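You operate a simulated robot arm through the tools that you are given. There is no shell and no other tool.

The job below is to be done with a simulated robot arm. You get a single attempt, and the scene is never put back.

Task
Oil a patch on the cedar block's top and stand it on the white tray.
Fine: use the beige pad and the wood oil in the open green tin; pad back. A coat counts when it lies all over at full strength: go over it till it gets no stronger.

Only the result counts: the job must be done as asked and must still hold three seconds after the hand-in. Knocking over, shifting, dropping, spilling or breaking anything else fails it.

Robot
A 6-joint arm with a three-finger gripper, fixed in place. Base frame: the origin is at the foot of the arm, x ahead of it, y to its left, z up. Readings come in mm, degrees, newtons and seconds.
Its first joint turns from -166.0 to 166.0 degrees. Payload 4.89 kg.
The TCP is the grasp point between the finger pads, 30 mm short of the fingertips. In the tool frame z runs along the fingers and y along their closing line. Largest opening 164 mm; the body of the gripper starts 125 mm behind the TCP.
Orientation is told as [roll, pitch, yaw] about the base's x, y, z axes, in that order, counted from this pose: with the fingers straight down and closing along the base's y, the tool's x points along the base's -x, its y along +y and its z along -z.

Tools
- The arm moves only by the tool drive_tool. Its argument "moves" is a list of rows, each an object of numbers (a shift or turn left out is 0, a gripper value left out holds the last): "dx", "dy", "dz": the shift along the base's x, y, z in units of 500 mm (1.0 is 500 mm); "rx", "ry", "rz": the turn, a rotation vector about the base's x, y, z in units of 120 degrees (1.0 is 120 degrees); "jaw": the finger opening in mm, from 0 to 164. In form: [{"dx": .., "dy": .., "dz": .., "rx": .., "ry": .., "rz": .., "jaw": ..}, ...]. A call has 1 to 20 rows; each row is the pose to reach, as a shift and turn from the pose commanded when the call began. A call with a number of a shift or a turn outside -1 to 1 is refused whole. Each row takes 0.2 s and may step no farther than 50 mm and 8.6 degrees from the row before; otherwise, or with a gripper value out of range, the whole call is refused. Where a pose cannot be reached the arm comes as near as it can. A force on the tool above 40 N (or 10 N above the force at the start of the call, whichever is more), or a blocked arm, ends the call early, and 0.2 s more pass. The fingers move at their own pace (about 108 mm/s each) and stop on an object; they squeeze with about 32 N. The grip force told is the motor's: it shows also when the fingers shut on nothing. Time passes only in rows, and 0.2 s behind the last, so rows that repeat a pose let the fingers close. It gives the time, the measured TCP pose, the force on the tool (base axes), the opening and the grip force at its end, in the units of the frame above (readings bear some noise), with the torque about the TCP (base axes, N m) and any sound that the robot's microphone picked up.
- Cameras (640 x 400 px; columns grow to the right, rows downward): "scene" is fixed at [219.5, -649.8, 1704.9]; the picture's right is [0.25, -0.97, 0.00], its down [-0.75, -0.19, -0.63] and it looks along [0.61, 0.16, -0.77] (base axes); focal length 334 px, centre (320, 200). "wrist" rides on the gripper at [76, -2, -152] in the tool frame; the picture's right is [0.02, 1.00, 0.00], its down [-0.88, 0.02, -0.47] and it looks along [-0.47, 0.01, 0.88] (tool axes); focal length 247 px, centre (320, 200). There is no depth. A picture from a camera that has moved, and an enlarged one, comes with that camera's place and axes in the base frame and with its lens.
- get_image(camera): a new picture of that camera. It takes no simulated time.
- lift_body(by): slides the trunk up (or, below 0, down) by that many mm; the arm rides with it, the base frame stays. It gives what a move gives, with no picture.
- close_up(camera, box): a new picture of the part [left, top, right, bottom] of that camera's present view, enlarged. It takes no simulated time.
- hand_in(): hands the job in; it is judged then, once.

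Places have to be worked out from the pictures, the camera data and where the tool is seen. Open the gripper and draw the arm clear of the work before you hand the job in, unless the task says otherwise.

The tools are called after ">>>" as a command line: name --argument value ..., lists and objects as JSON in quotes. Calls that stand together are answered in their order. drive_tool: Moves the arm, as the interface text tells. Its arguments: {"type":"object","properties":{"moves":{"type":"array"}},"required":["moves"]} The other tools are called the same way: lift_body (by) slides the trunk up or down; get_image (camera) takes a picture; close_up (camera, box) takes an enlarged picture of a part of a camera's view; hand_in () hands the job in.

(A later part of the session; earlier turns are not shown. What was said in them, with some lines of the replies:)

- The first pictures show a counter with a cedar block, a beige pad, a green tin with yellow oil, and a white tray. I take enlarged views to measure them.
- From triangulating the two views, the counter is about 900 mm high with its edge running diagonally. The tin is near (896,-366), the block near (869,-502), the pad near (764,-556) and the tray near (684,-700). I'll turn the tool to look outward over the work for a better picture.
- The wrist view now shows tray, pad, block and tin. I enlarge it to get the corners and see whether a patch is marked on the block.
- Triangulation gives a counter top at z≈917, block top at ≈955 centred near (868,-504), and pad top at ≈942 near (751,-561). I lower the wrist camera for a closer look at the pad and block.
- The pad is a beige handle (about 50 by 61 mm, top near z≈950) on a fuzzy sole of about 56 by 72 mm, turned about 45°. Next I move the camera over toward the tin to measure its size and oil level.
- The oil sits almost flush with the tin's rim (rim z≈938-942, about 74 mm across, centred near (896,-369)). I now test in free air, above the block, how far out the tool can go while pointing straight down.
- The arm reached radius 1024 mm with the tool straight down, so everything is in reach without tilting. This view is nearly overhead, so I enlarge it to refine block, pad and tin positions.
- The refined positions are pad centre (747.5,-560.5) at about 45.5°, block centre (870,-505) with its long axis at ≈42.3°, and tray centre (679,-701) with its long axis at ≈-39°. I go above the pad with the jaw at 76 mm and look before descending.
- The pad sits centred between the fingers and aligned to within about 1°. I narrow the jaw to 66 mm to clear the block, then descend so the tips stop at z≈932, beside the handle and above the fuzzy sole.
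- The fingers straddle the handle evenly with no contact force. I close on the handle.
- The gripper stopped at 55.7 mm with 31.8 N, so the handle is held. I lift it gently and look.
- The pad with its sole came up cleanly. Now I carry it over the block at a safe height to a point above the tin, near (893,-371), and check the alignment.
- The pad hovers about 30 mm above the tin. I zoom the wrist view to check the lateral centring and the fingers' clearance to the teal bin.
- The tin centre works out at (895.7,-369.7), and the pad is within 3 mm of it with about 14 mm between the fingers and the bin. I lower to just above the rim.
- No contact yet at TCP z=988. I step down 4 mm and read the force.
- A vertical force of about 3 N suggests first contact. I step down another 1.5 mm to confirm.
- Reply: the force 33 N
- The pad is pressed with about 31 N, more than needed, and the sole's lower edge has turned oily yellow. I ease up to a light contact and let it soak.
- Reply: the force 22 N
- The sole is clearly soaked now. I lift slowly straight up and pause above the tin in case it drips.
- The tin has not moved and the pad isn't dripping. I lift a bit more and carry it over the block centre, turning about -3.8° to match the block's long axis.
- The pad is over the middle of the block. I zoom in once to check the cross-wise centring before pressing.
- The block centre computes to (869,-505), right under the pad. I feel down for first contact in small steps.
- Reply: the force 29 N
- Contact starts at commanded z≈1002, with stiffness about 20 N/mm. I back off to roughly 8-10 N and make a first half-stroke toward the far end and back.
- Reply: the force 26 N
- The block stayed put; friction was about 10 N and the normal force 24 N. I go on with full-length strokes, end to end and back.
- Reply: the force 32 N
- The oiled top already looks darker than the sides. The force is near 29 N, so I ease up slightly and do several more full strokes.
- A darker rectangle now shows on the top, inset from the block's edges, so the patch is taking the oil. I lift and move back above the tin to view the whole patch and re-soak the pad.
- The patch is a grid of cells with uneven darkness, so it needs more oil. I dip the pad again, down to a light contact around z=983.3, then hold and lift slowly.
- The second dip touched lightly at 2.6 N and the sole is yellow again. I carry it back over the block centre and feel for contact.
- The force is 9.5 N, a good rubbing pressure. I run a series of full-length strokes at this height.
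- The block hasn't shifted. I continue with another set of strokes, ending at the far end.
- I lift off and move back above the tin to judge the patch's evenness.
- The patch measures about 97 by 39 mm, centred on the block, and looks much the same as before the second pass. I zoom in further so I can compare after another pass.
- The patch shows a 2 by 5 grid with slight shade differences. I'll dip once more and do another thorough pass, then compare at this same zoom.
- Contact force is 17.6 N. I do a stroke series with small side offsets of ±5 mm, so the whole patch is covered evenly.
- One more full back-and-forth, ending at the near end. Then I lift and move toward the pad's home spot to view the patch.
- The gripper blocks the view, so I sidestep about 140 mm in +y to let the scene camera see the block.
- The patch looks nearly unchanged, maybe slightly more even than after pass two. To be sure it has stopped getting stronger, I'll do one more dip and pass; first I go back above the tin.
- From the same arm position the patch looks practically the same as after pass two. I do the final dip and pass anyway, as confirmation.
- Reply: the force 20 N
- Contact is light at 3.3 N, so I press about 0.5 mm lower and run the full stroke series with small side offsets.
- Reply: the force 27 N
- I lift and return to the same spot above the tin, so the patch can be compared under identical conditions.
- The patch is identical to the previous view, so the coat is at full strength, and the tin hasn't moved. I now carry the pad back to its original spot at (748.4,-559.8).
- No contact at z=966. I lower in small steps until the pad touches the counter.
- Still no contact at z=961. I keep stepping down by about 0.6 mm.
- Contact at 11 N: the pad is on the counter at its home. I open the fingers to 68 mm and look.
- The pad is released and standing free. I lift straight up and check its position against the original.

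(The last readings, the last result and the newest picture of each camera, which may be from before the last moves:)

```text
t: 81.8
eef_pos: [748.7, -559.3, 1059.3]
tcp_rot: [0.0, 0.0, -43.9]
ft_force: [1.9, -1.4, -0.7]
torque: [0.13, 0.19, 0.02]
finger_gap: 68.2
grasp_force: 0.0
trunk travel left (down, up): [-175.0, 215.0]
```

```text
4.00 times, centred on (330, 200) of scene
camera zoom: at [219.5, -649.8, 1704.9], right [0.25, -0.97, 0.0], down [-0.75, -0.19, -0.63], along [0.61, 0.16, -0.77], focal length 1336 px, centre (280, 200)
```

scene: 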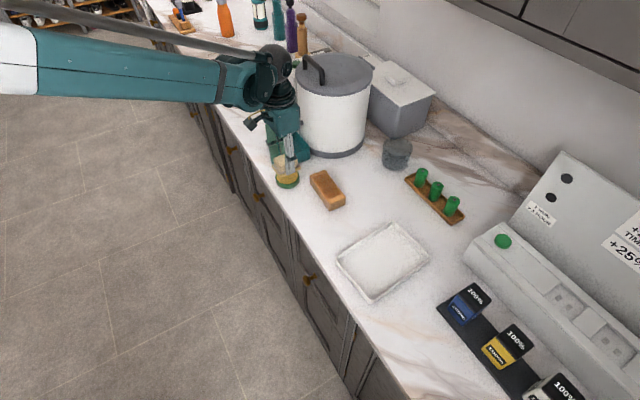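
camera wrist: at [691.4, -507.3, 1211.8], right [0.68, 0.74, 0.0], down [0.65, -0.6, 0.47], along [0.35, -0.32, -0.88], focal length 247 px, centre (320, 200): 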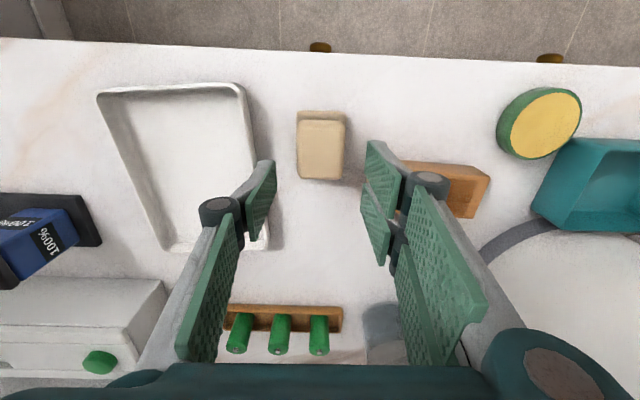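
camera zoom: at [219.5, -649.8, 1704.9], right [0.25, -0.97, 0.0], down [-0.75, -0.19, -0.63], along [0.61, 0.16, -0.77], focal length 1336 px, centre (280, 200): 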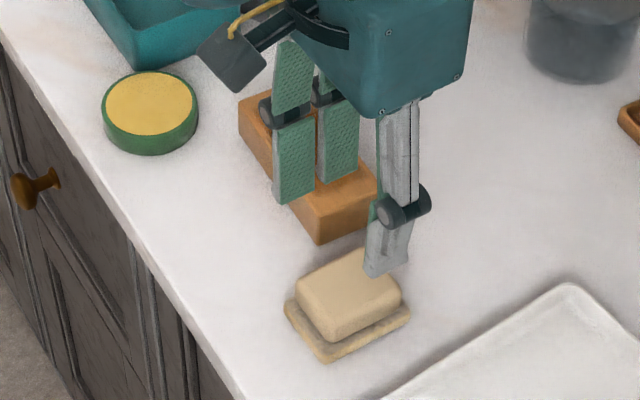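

The pad is back within about 2 mm of its original spot. Now I move above the block at (869,-505) while turning the tool about +86°, so the fingers close across the block's short side.

>>> drive_tool --moves '[{"dx": 0.02, "dy": 0.009, "rz": 0.06, "jaw": 90}, {"dx": 0.04, "dy": 0.018, "rz": 0.12, "jaw": 90}, {"dx": 0.06, "dy": 0.027, "rz": 0.18, "jaw": 90}, {"dx": 0.08, "dy": 0.036, "rz": 0.24, "jaw": 90}, {"dx": 0.1, "dy": 0.045, "rz": 0.3, "jaw": 90}, {"dx": 0.12, "dy": 0.054, "rz": 0.36, "jaw": 90}, {"dx": 0.14, "dy": 0.063, "rz": 0.42, "jaw": 90}, {"dx": 0.16, "dy": 0.072, "rz": 0.48, "jaw": 90}, {"dx": 0.18, "dy": 0.081, "rz": 0.54, "jaw": 90}, {"dx": 0.2, "dy": 0.09, "rz": 0.6, "jaw": 90}, {"dx": 0.22, "dy": 0.1, "rz": 0.66, "jaw": 90}, {"dx": 0.2418, "dy": 0.1095, "rz": 0.7185, "jaw": 90}, {"dx": 0.2418, "dy": 0.1095, "rz": 0.7185, "jaw": 90}]'

>>> get_image --camera "wrist"

>>> get_image --camera "scene"

```text
t: 84.6
eef_pos: [869.1, -503.8, 1059.3]
tcp_rot: [-0.1, 0.0, 42.4]
ft_force: [0.8, 1.2, -0.5]
torque: [-0.02, 0.01, 0.01]
finger_gap: 90.2
grasp_force: 0.0
trunk travel left (down, up): [-175.0, 215.0]
```

```text
taken
camera wrist: at [813.3, -555.6, 1211.2], right [-0.69, 0.72, 0.0], down [0.64, 0.61, 0.47], along [0.34, 0.33, -0.88], focal length 247 px, centre (320, 200)
```

wrist: 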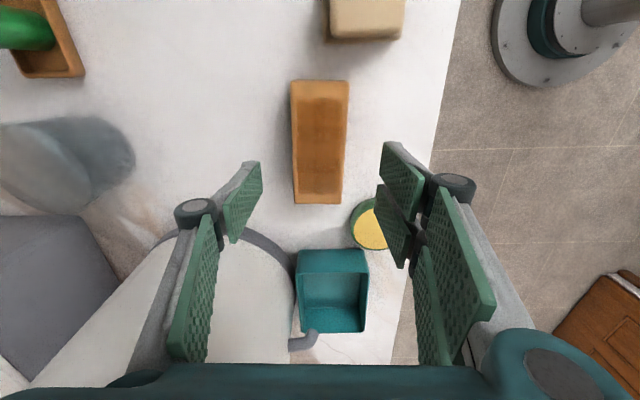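

```text
taken
```

scene: 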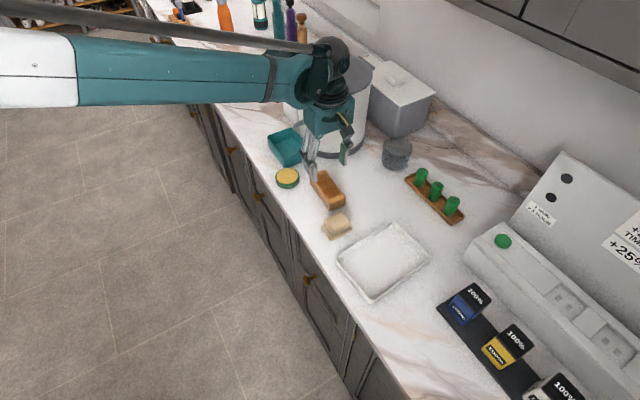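

The turn succeeded. I zoom in to check the block's alignment with the fingers.

>>> close_up --camera "wrist" --box '[230, 60, 430, 260]'

```text
2.00 times, centred on (330, 160) of wrist
camera zoom: at [813.3, -555.6, 1211.2], right [-0.69, 0.72, 0.0], down [0.64, 0.61, 0.47], along [0.34, 0.33, -0.88], focal length 494 px, centre (300, 280)
```

zoom: 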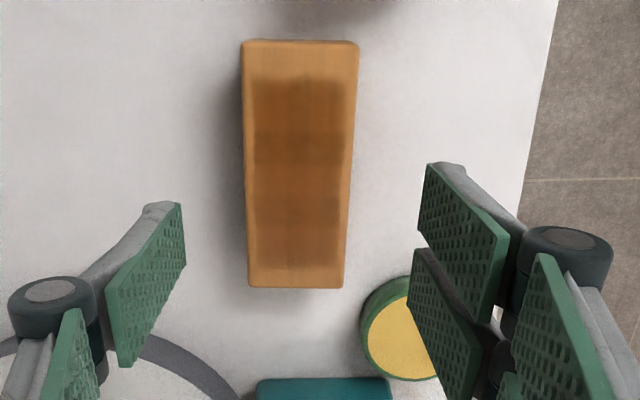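

The block is aligned within 0.2°, with only a 1.5 mm side offset. I correct that and descend so the fingertips stop about 10 mm above the counter.

>>> drive_tool --moves '[{"dx": 0.002, "dy": -0.0022, "dz": -0.06, "jaw": 84}, {"dx": 0.002, "dy": -0.0022, "dz": -0.13, "jaw": 84}, {"dx": 0.002, "dy": -0.0022, "dz": -0.18, "jaw": 84}, {"dx": 0.002, "dy": -0.0022, "dz": -0.204, "jaw": 84}]'

>>> get_image --camera "wrist"

>>> close_up --camera "scene" --box '[270, 140, 390, 240]'

```text
t: 85.6
eef_pos: [870.4, -504.8, 956.0]
tcp_rot: [-0.1, 0.0, 42.2]
ft_force: [-0.3, -0.3, 0.4]
torque: [0.0, 0.02, 0.01]
finger_gap: 83.8
grasp_force: 0.0
trunk travel left (down, up): [-175.0, 215.0]
```

```text
taken
camera wrist: at [814.9, -557.2, 1108.1], right [-0.69, 0.72, 0.0], down [0.64, 0.61, 0.47], along [0.34, 0.33, -0.88], focal length 247 px, centre (320, 200)
```

wrist: 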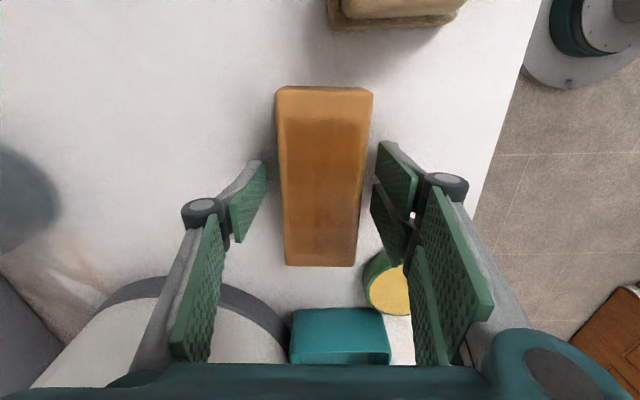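

```text
4.00 times, centred on (330, 190) of scene
camera zoom: at [219.5, -649.8, 1704.9], right [0.25, -0.97, 0.0], down [-0.75, -0.19, -0.63], along [0.61, 0.16, -0.77], focal length 1336 px, centre (280, 240)
```

zoom: 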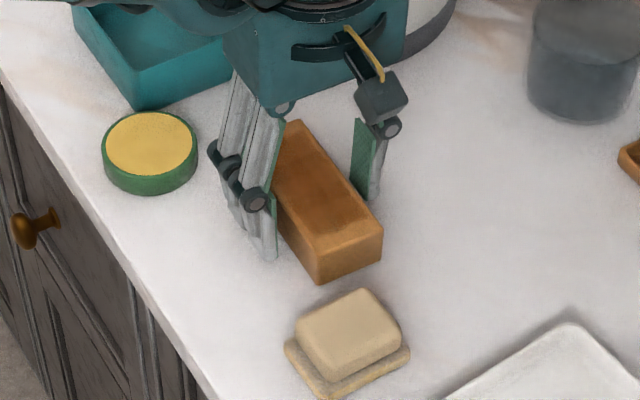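

The fingers straddle the block with clearance on both sides. I close on it.

>>> drive_tool --moves '[{"jaw": 70}, {"jaw": 45}, {"jaw": 45}, {"jaw": 45}, {"jaw": 45}]'

>>> drive_tool --moves '[{"dz": 0.01}, {"dz": 0.03}, {"dz": 0.07}, {"dz": 0.12}, {"dz": 0.16}]'

>>> get_image --camera "wrist"

>>> get_image --camera "scene"

```text
t: 86.8
eef_pos: [870.2, -504.1, 956.7]
tcp_rot: [0.0, 0.0, 42.2]
ft_force: [-0.8, 0.7, 0.1]
torque: [0.02, 0.0, -0.01]
finger_gap: 55.4
grasp_force: 31.8
trunk travel left (down, up): [-175.0, 215.0]
```

```text
t: 88.0
eef_pos: [870.3, -505.7, 1037.0]
tcp_rot: [0.0, 0.0, 42.4]
ft_force: [0.3, -0.1, -2.4]
torque: [0.04, 0.03, -0.02]
finger_gap: 55.4
grasp_force: 32.3
trunk travel left (down, up): [-175.0, 215.0]
```

```text
taken
camera wrist: at [814.8, -557.4, 1189.4], right [-0.69, 0.72, 0.0], down [0.64, 0.61, 0.47], along [0.34, 0.33, -0.88], focal length 247 px, centre (320, 200)
```

wrist: 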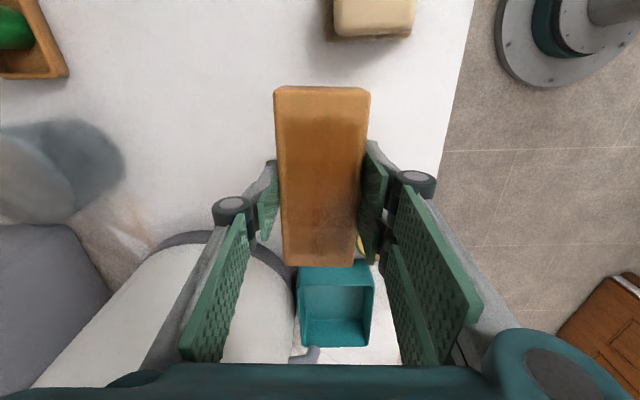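

```text
taken
```

scene: 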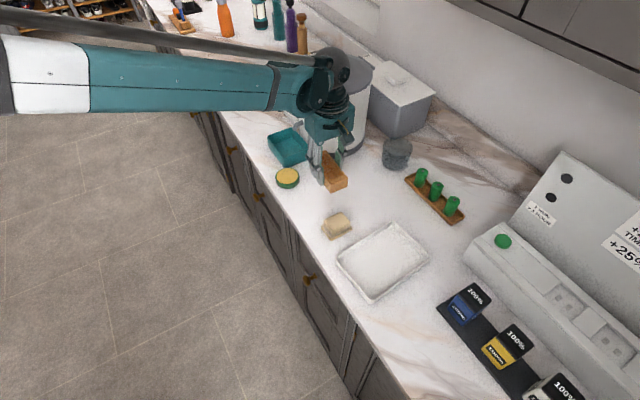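

The block is held securely at a 55.4 mm grip and weighs about 0.2 kg. I carry it at a safe height to above the tray centre (679,-700), turning -82° to line it up with the tray's long axis.

>>> drive_tool --moves '[{"dx": -0.0319, "dy": -0.0324, "rz": -0.057}, {"dx": -0.0638, "dy": -0.0648, "rz": -0.1139}, {"dx": -0.0957, "dy": -0.0972, "rz": -0.1708}, {"dx": -0.1275, "dy": -0.1295, "rz": -0.2278}, {"dx": -0.1594, "dy": -0.1619, "rz": -0.2847}, {"dx": -0.1913, "dy": -0.1943, "rz": -0.3417}, {"dx": -0.2232, "dy": -0.2267, "rz": -0.3986}, {"dx": -0.2551, "dy": -0.2591, "rz": -0.4555}, {"dx": -0.287, "dy": -0.2915, "rz": -0.5125}, {"dx": -0.3188, "dy": -0.3238, "rz": -0.5694}, {"dx": -0.3507, "dy": -0.3562, "rz": -0.6264}, {"dx": -0.3826, "dy": -0.3886, "rz": -0.6833}, {"dx": -0.3826, "dy": -0.3886, "rz": -0.6833}]'

>>> get_image --camera "wrist"

>>> get_image --camera "scene"

>>> close_up --camera "scene" --box '[320, 200, 440, 310]'

```text
t: 90.8
eef_pos: [678.7, -699.2, 1036.7]
tcp_rot: [0.0, 0.0, -39.7]
ft_force: [0.5, 0.1, -2.3]
torque: [0.03, -0.03, 0.03]
finger_gap: 55.6
grasp_force: 32.1
trunk travel left (down, up): [-175.0, 215.0]
```

```text
taken
camera wrist: at [617.6, -651.1, 1189.5], right [0.62, 0.78, 0.0], down [0.69, -0.55, 0.47], along [0.37, -0.29, -0.88], focal length 247 px, centre (320, 200)
```

wrist: 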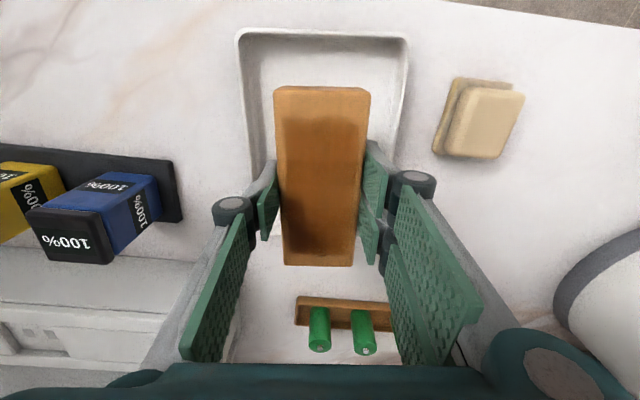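

```text
taken
```

scene: 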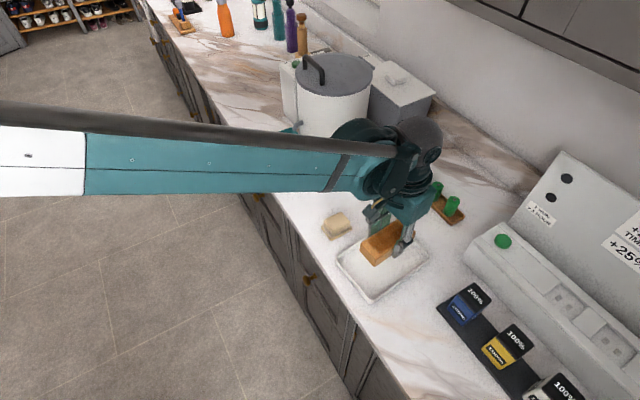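

```text
3.64 times, centred on (380, 255) of scene
camera zoom: at [219.5, -649.8, 1704.9], right [0.25, -0.97, 0.0], down [-0.75, -0.19, -0.63], along [0.61, 0.16, -0.77], focal length 1215 px, centre (102, 0)
```

zoom: 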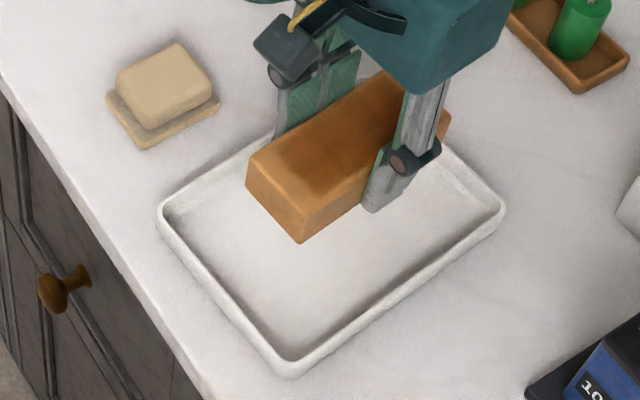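

The block is centred over the tray and lined up with it. I lower it to a few millimetres above where the tray floor should be.

>>> drive_tool --moves '[{"dz": -0.04}, {"dz": -0.08}, {"dz": -0.11}, {"dz": -0.13}, {"dz": -0.136}]'

>>> close_up --camera "scene" --box '[320, 200, 440, 310]'

```text
t: 92.0
eef_pos: [679.4, -700.4, 968.8]
tcp_rot: [0.0, 0.0, -39.8]
ft_force: [-0.7, 0.4, -2.7]
torque: [0.03, 0.05, -0.01]
finger_gap: 55.5
grasp_force: 32.1
trunk travel left (down, up): [-175.0, 215.0]
```

```text
3.64 times, centred on (380, 255) of scene
camera zoom: at [219.5, -649.8, 1704.9], right [0.25, -0.97, 0.0], down [-0.75, -0.19, -0.63], along [0.61, 0.16, -0.77], focal length 1215 px, centre (102, 0)
```

zoom: 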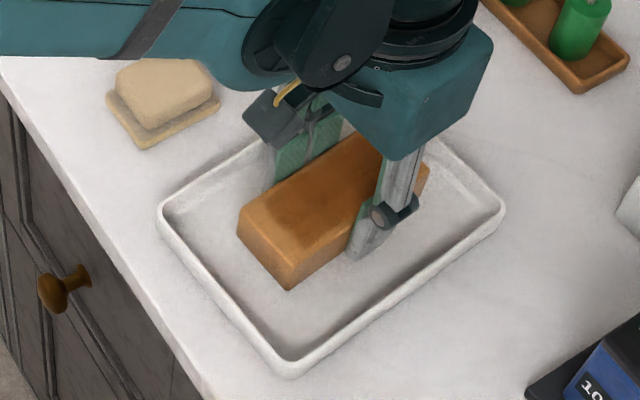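

It hangs freely at z=970, still carrying its weight. I step down in small increments to feel the tray floor.

>>> drive_tool --moves '[{"dz": -0.004}, {"dz": -0.008}]'

>>> drive_tool --moves '[{"dz": -0.002}, {"dz": -0.003}]'

```text
t: 92.6
eef_pos: [679.3, -699.2, 964.7]
tcp_rot: [-0.1, 0.1, -39.7]
ft_force: [-0.4, -0.2, -1.9]
torque: [-0.01, -0.02, -0.02]
finger_gap: 55.4
grasp_force: 32.3
trunk travel left (down, up): [-175.0, 215.0]
```

```text
t: 93.2
eef_pos: [678.7, -698.6, 963.5]
tcp_rot: [0.0, 0.0, -39.7]
ft_force: [0.6, -0.9, -1.8]
torque: [-0.03, 0.0, -0.01]
finger_gap: 55.6
grasp_force: 31.7
trunk travel left (down, up): [-175.0, 215.0]
```

Still hanging at z≈964.6. I continue with about 1 mm steps.

>>> drive_tool --moves '[{"dz": -0.002}]'

>>> drive_tool --moves '[{"dz": -0.0014}]'

```text
t: 93.6
eef_pos: [678.0, -700.0, 961.8]
tcp_rot: [0.0, 0.1, -39.7]
ft_force: [1.4, 0.0, -2.4]
torque: [-0.01, 0.02, -0.03]
finger_gap: 55.4
grasp_force: 32.1
trunk travel left (down, up): [-175.0, 215.0]
```

```text
t: 94.0
eef_pos: [679.0, -699.8, 961.8]
tcp_rot: [0.0, 0.0, -39.7]
ft_force: [-0.5, -0.1, -1.9]
torque: [0.0, 0.0, 0.0]
finger_gap: 55.5
grasp_force: 32.3
trunk travel left (down, up): [-175.0, 215.0]
```

No contact yet at z≈962.9. I keep going in 0.6 mm steps.

>>> drive_tool --moves '[{"dz": -0.0012}]'

>>> drive_tool --moves '[{"dz": -0.0012}]'

>>> drive_tool --moves '[{"dz": -0.001}]'

```text
t: 94.4
eef_pos: [679.1, -699.4, 961.1]
tcp_rot: [0.1, 0.0, -39.7]
ft_force: [0.2, 0.1, -2.4]
torque: [0.01, 0.02, -0.01]
finger_gap: 55.6
grasp_force: 31.5
trunk travel left (down, up): [-175.0, 215.0]
```

```text
t: 94.8
eef_pos: [678.7, -699.2, 962.7]
tcp_rot: [0.0, 0.0, -39.7]
ft_force: [1.1, -1.4, 2.7]
torque: [-0.05, 0.11, 0.06]
finger_gap: 55.5
grasp_force: 32.3
trunk travel left (down, up): [-175.0, 215.0]
```

```text
t: 95.2
eef_pos: [679.2, -699.6, 960.4]
tcp_rot: [0.0, 0.0, -39.7]
ft_force: [2.6, -3.0, 8.1]
torque: [-0.2, 0.23, 0.05]
finger_gap: 55.5
grasp_force: 31.6
trunk travel left (down, up): [-175.0, 215.0]
```

The block is now resting on the tray floor at about 8 N. I open the fingers just enough to let go, staying inside the tray walls.

>>> drive_tool --moves '[{"dz": 0.0006, "jaw": 55}, {"dz": 0.0006, "jaw": 58}, {"dz": 0.0006, "jaw": 63}, {"dz": 0.0006, "jaw": 68}, {"dz": 0.0006, "jaw": 68}]'

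>>> get_image --camera "wrist"

>>> close_up --camera "scene" --box '[320, 200, 440, 310]'

```text
t: 96.4
eef_pos: [678.3, -699.4, 960.3]
tcp_rot: [0.0, -0.1, -39.8]
ft_force: [-0.1, -0.3, -0.2]
torque: [0.02, 0.0, 0.0]
finger_gap: 68.1
grasp_force: 0.2
trunk travel left (down, up): [-175.0, 215.0]
```

```text
taken
camera wrist: at [617.9, -651.6, 1113.0], right [0.62, 0.78, 0.0], down [0.69, -0.55, 0.47], along [0.37, -0.29, -0.88], focal length 247 px, centre (320, 200)
```

wrist: 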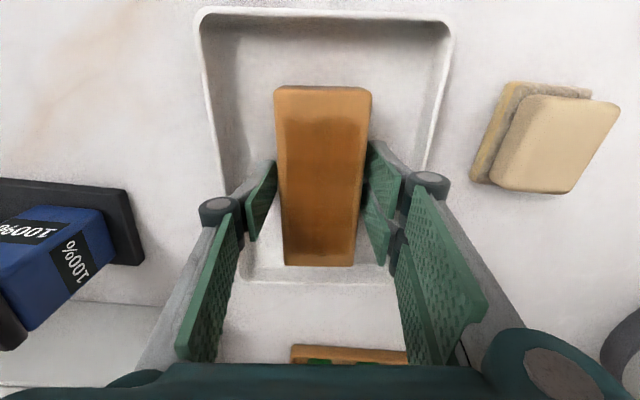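

```text
3.64 times, centred on (380, 255) of scene
camera zoom: at [219.5, -649.8, 1704.9], right [0.25, -0.97, 0.0], down [-0.75, -0.19, -0.63], along [0.61, 0.16, -0.77], focal length 1215 px, centre (102, 0)
```

zoom: 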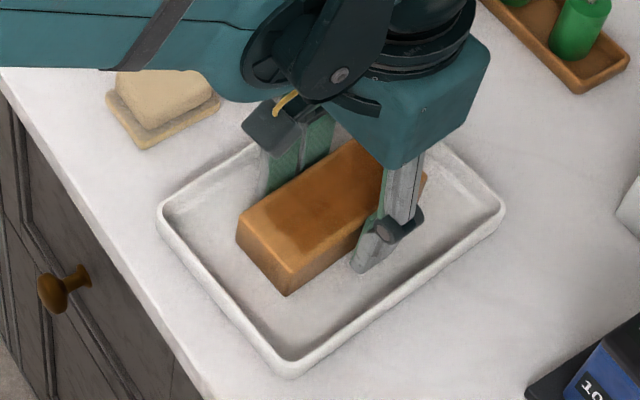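

The block stands flat in the tray and the fingers are free. I lift straight up and then draw the arm back clear of the counter.

>>> drive_tool --moves '[{"dz": 0.02}, {"dz": 0.06}, {"dz": 0.12}, {"dz": 0.2}, {"dz": 0.29}, {"dz": 0.36}]'

>>> drive_tool --moves '[{"dx": -0.03, "dy": 0.08, "dz": 0.02}, {"dx": -0.06, "dy": 0.16, "dz": 0.04}, {"dx": -0.09, "dy": 0.24, "dz": 0.06}, {"dx": -0.12, "dy": 0.32, "dz": 0.08}, {"dx": -0.15, "dy": 0.4, "dz": 0.1}, {"dx": -0.18, "dy": 0.48, "dz": 0.1}, {"dx": -0.2, "dy": 0.56, "dz": 0.1}, {"dx": -0.2, "dy": 0.64, "dz": 0.1, "jaw": 100}, {"dx": -0.2, "dy": 0.64, "dz": 0.1, "jaw": 100}]'

>>> get_image --camera "scene"

>>> close_up --camera "scene" --box '[320, 200, 440, 310]'

>>> close_up --camera "scene" --box '[260, 130, 380, 250]'

```text
t: 97.8
eef_pos: [678.3, -702.4, 1140.1]
tcp_rot: [-0.1, 0.1, -39.7]
ft_force: [0.3, -0.9, 0.2]
torque: [0.04, 0.08, -0.01]
finger_gap: 68.2
grasp_force: 0.1
trunk travel left (down, up): [-175.0, 215.0]
```

```text
t: 99.8
eef_pos: [577.2, -379.4, 1192.6]
tcp_rot: [0.0, 0.0, -39.6]
ft_force: [-1.0, 0.9, -0.5]
torque: [-0.05, -0.06, -0.05]
finger_gap: 100.2
grasp_force: 0.0
trunk travel left (down, up): [-175.0, 215.0]
```

```text
taken
```

scene: 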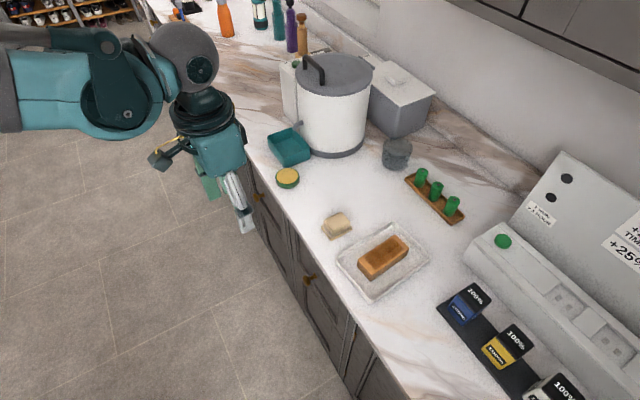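

```text
3.64 times, centred on (380, 255) of scene
camera zoom: at [219.5, -649.8, 1704.9], right [0.25, -0.97, 0.0], down [-0.75, -0.19, -0.63], along [0.61, 0.16, -0.77], focal length 1215 px, centre (102, 0)
```

zoom: 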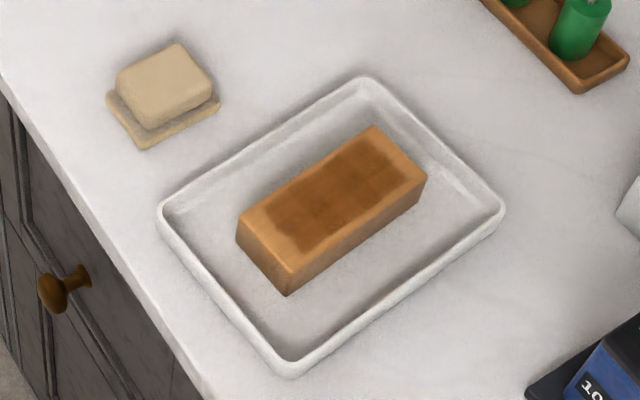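

```text
3.33 times, centred on (320, 190) of scene
camera zoom: at [219.5, -649.8, 1704.9], right [0.25, -0.97, 0.0], down [-0.75, -0.19, -0.63], along [0.61, 0.16, -0.77], focal length 1114 px, centre (320, 233)
```

zoom: 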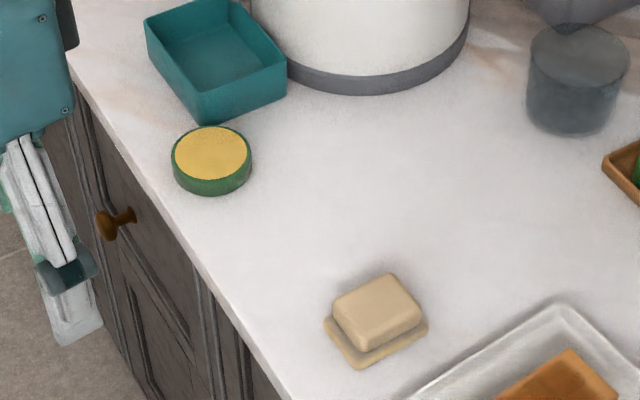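

The block stands in the tray with an even oiled patch, the pad is back in place, and the tin and everything else look undisturbed. The gripper is open and clear of the counter, so I hand in.

>>> hand_in

```text
The job is handed in.
```

The cedar block is oiled and standing flat, patch up, in the white tray. The job is handed in, but no verdict has come back yet.

- **Coat:** I put the oil on in four passes, dipping the pad before each. The last pass made no visible difference. The oiled patch covers about 97 by 39 mm in the middle of the block's top. Faint shade differences remain, in a grid pattern that barely changed from pass to pass, so I took them to be the wood and not thin spots.
- **Pad:** it is back within about 2 to 3 mm of where it started, sitting on its oily sole.
- **Everything else:** the tin, teal bin and tray look unmoved in the final pictures, and I saw no drips or spills.
- **Arm:** the gripper is open and the arm is clear of the counter.
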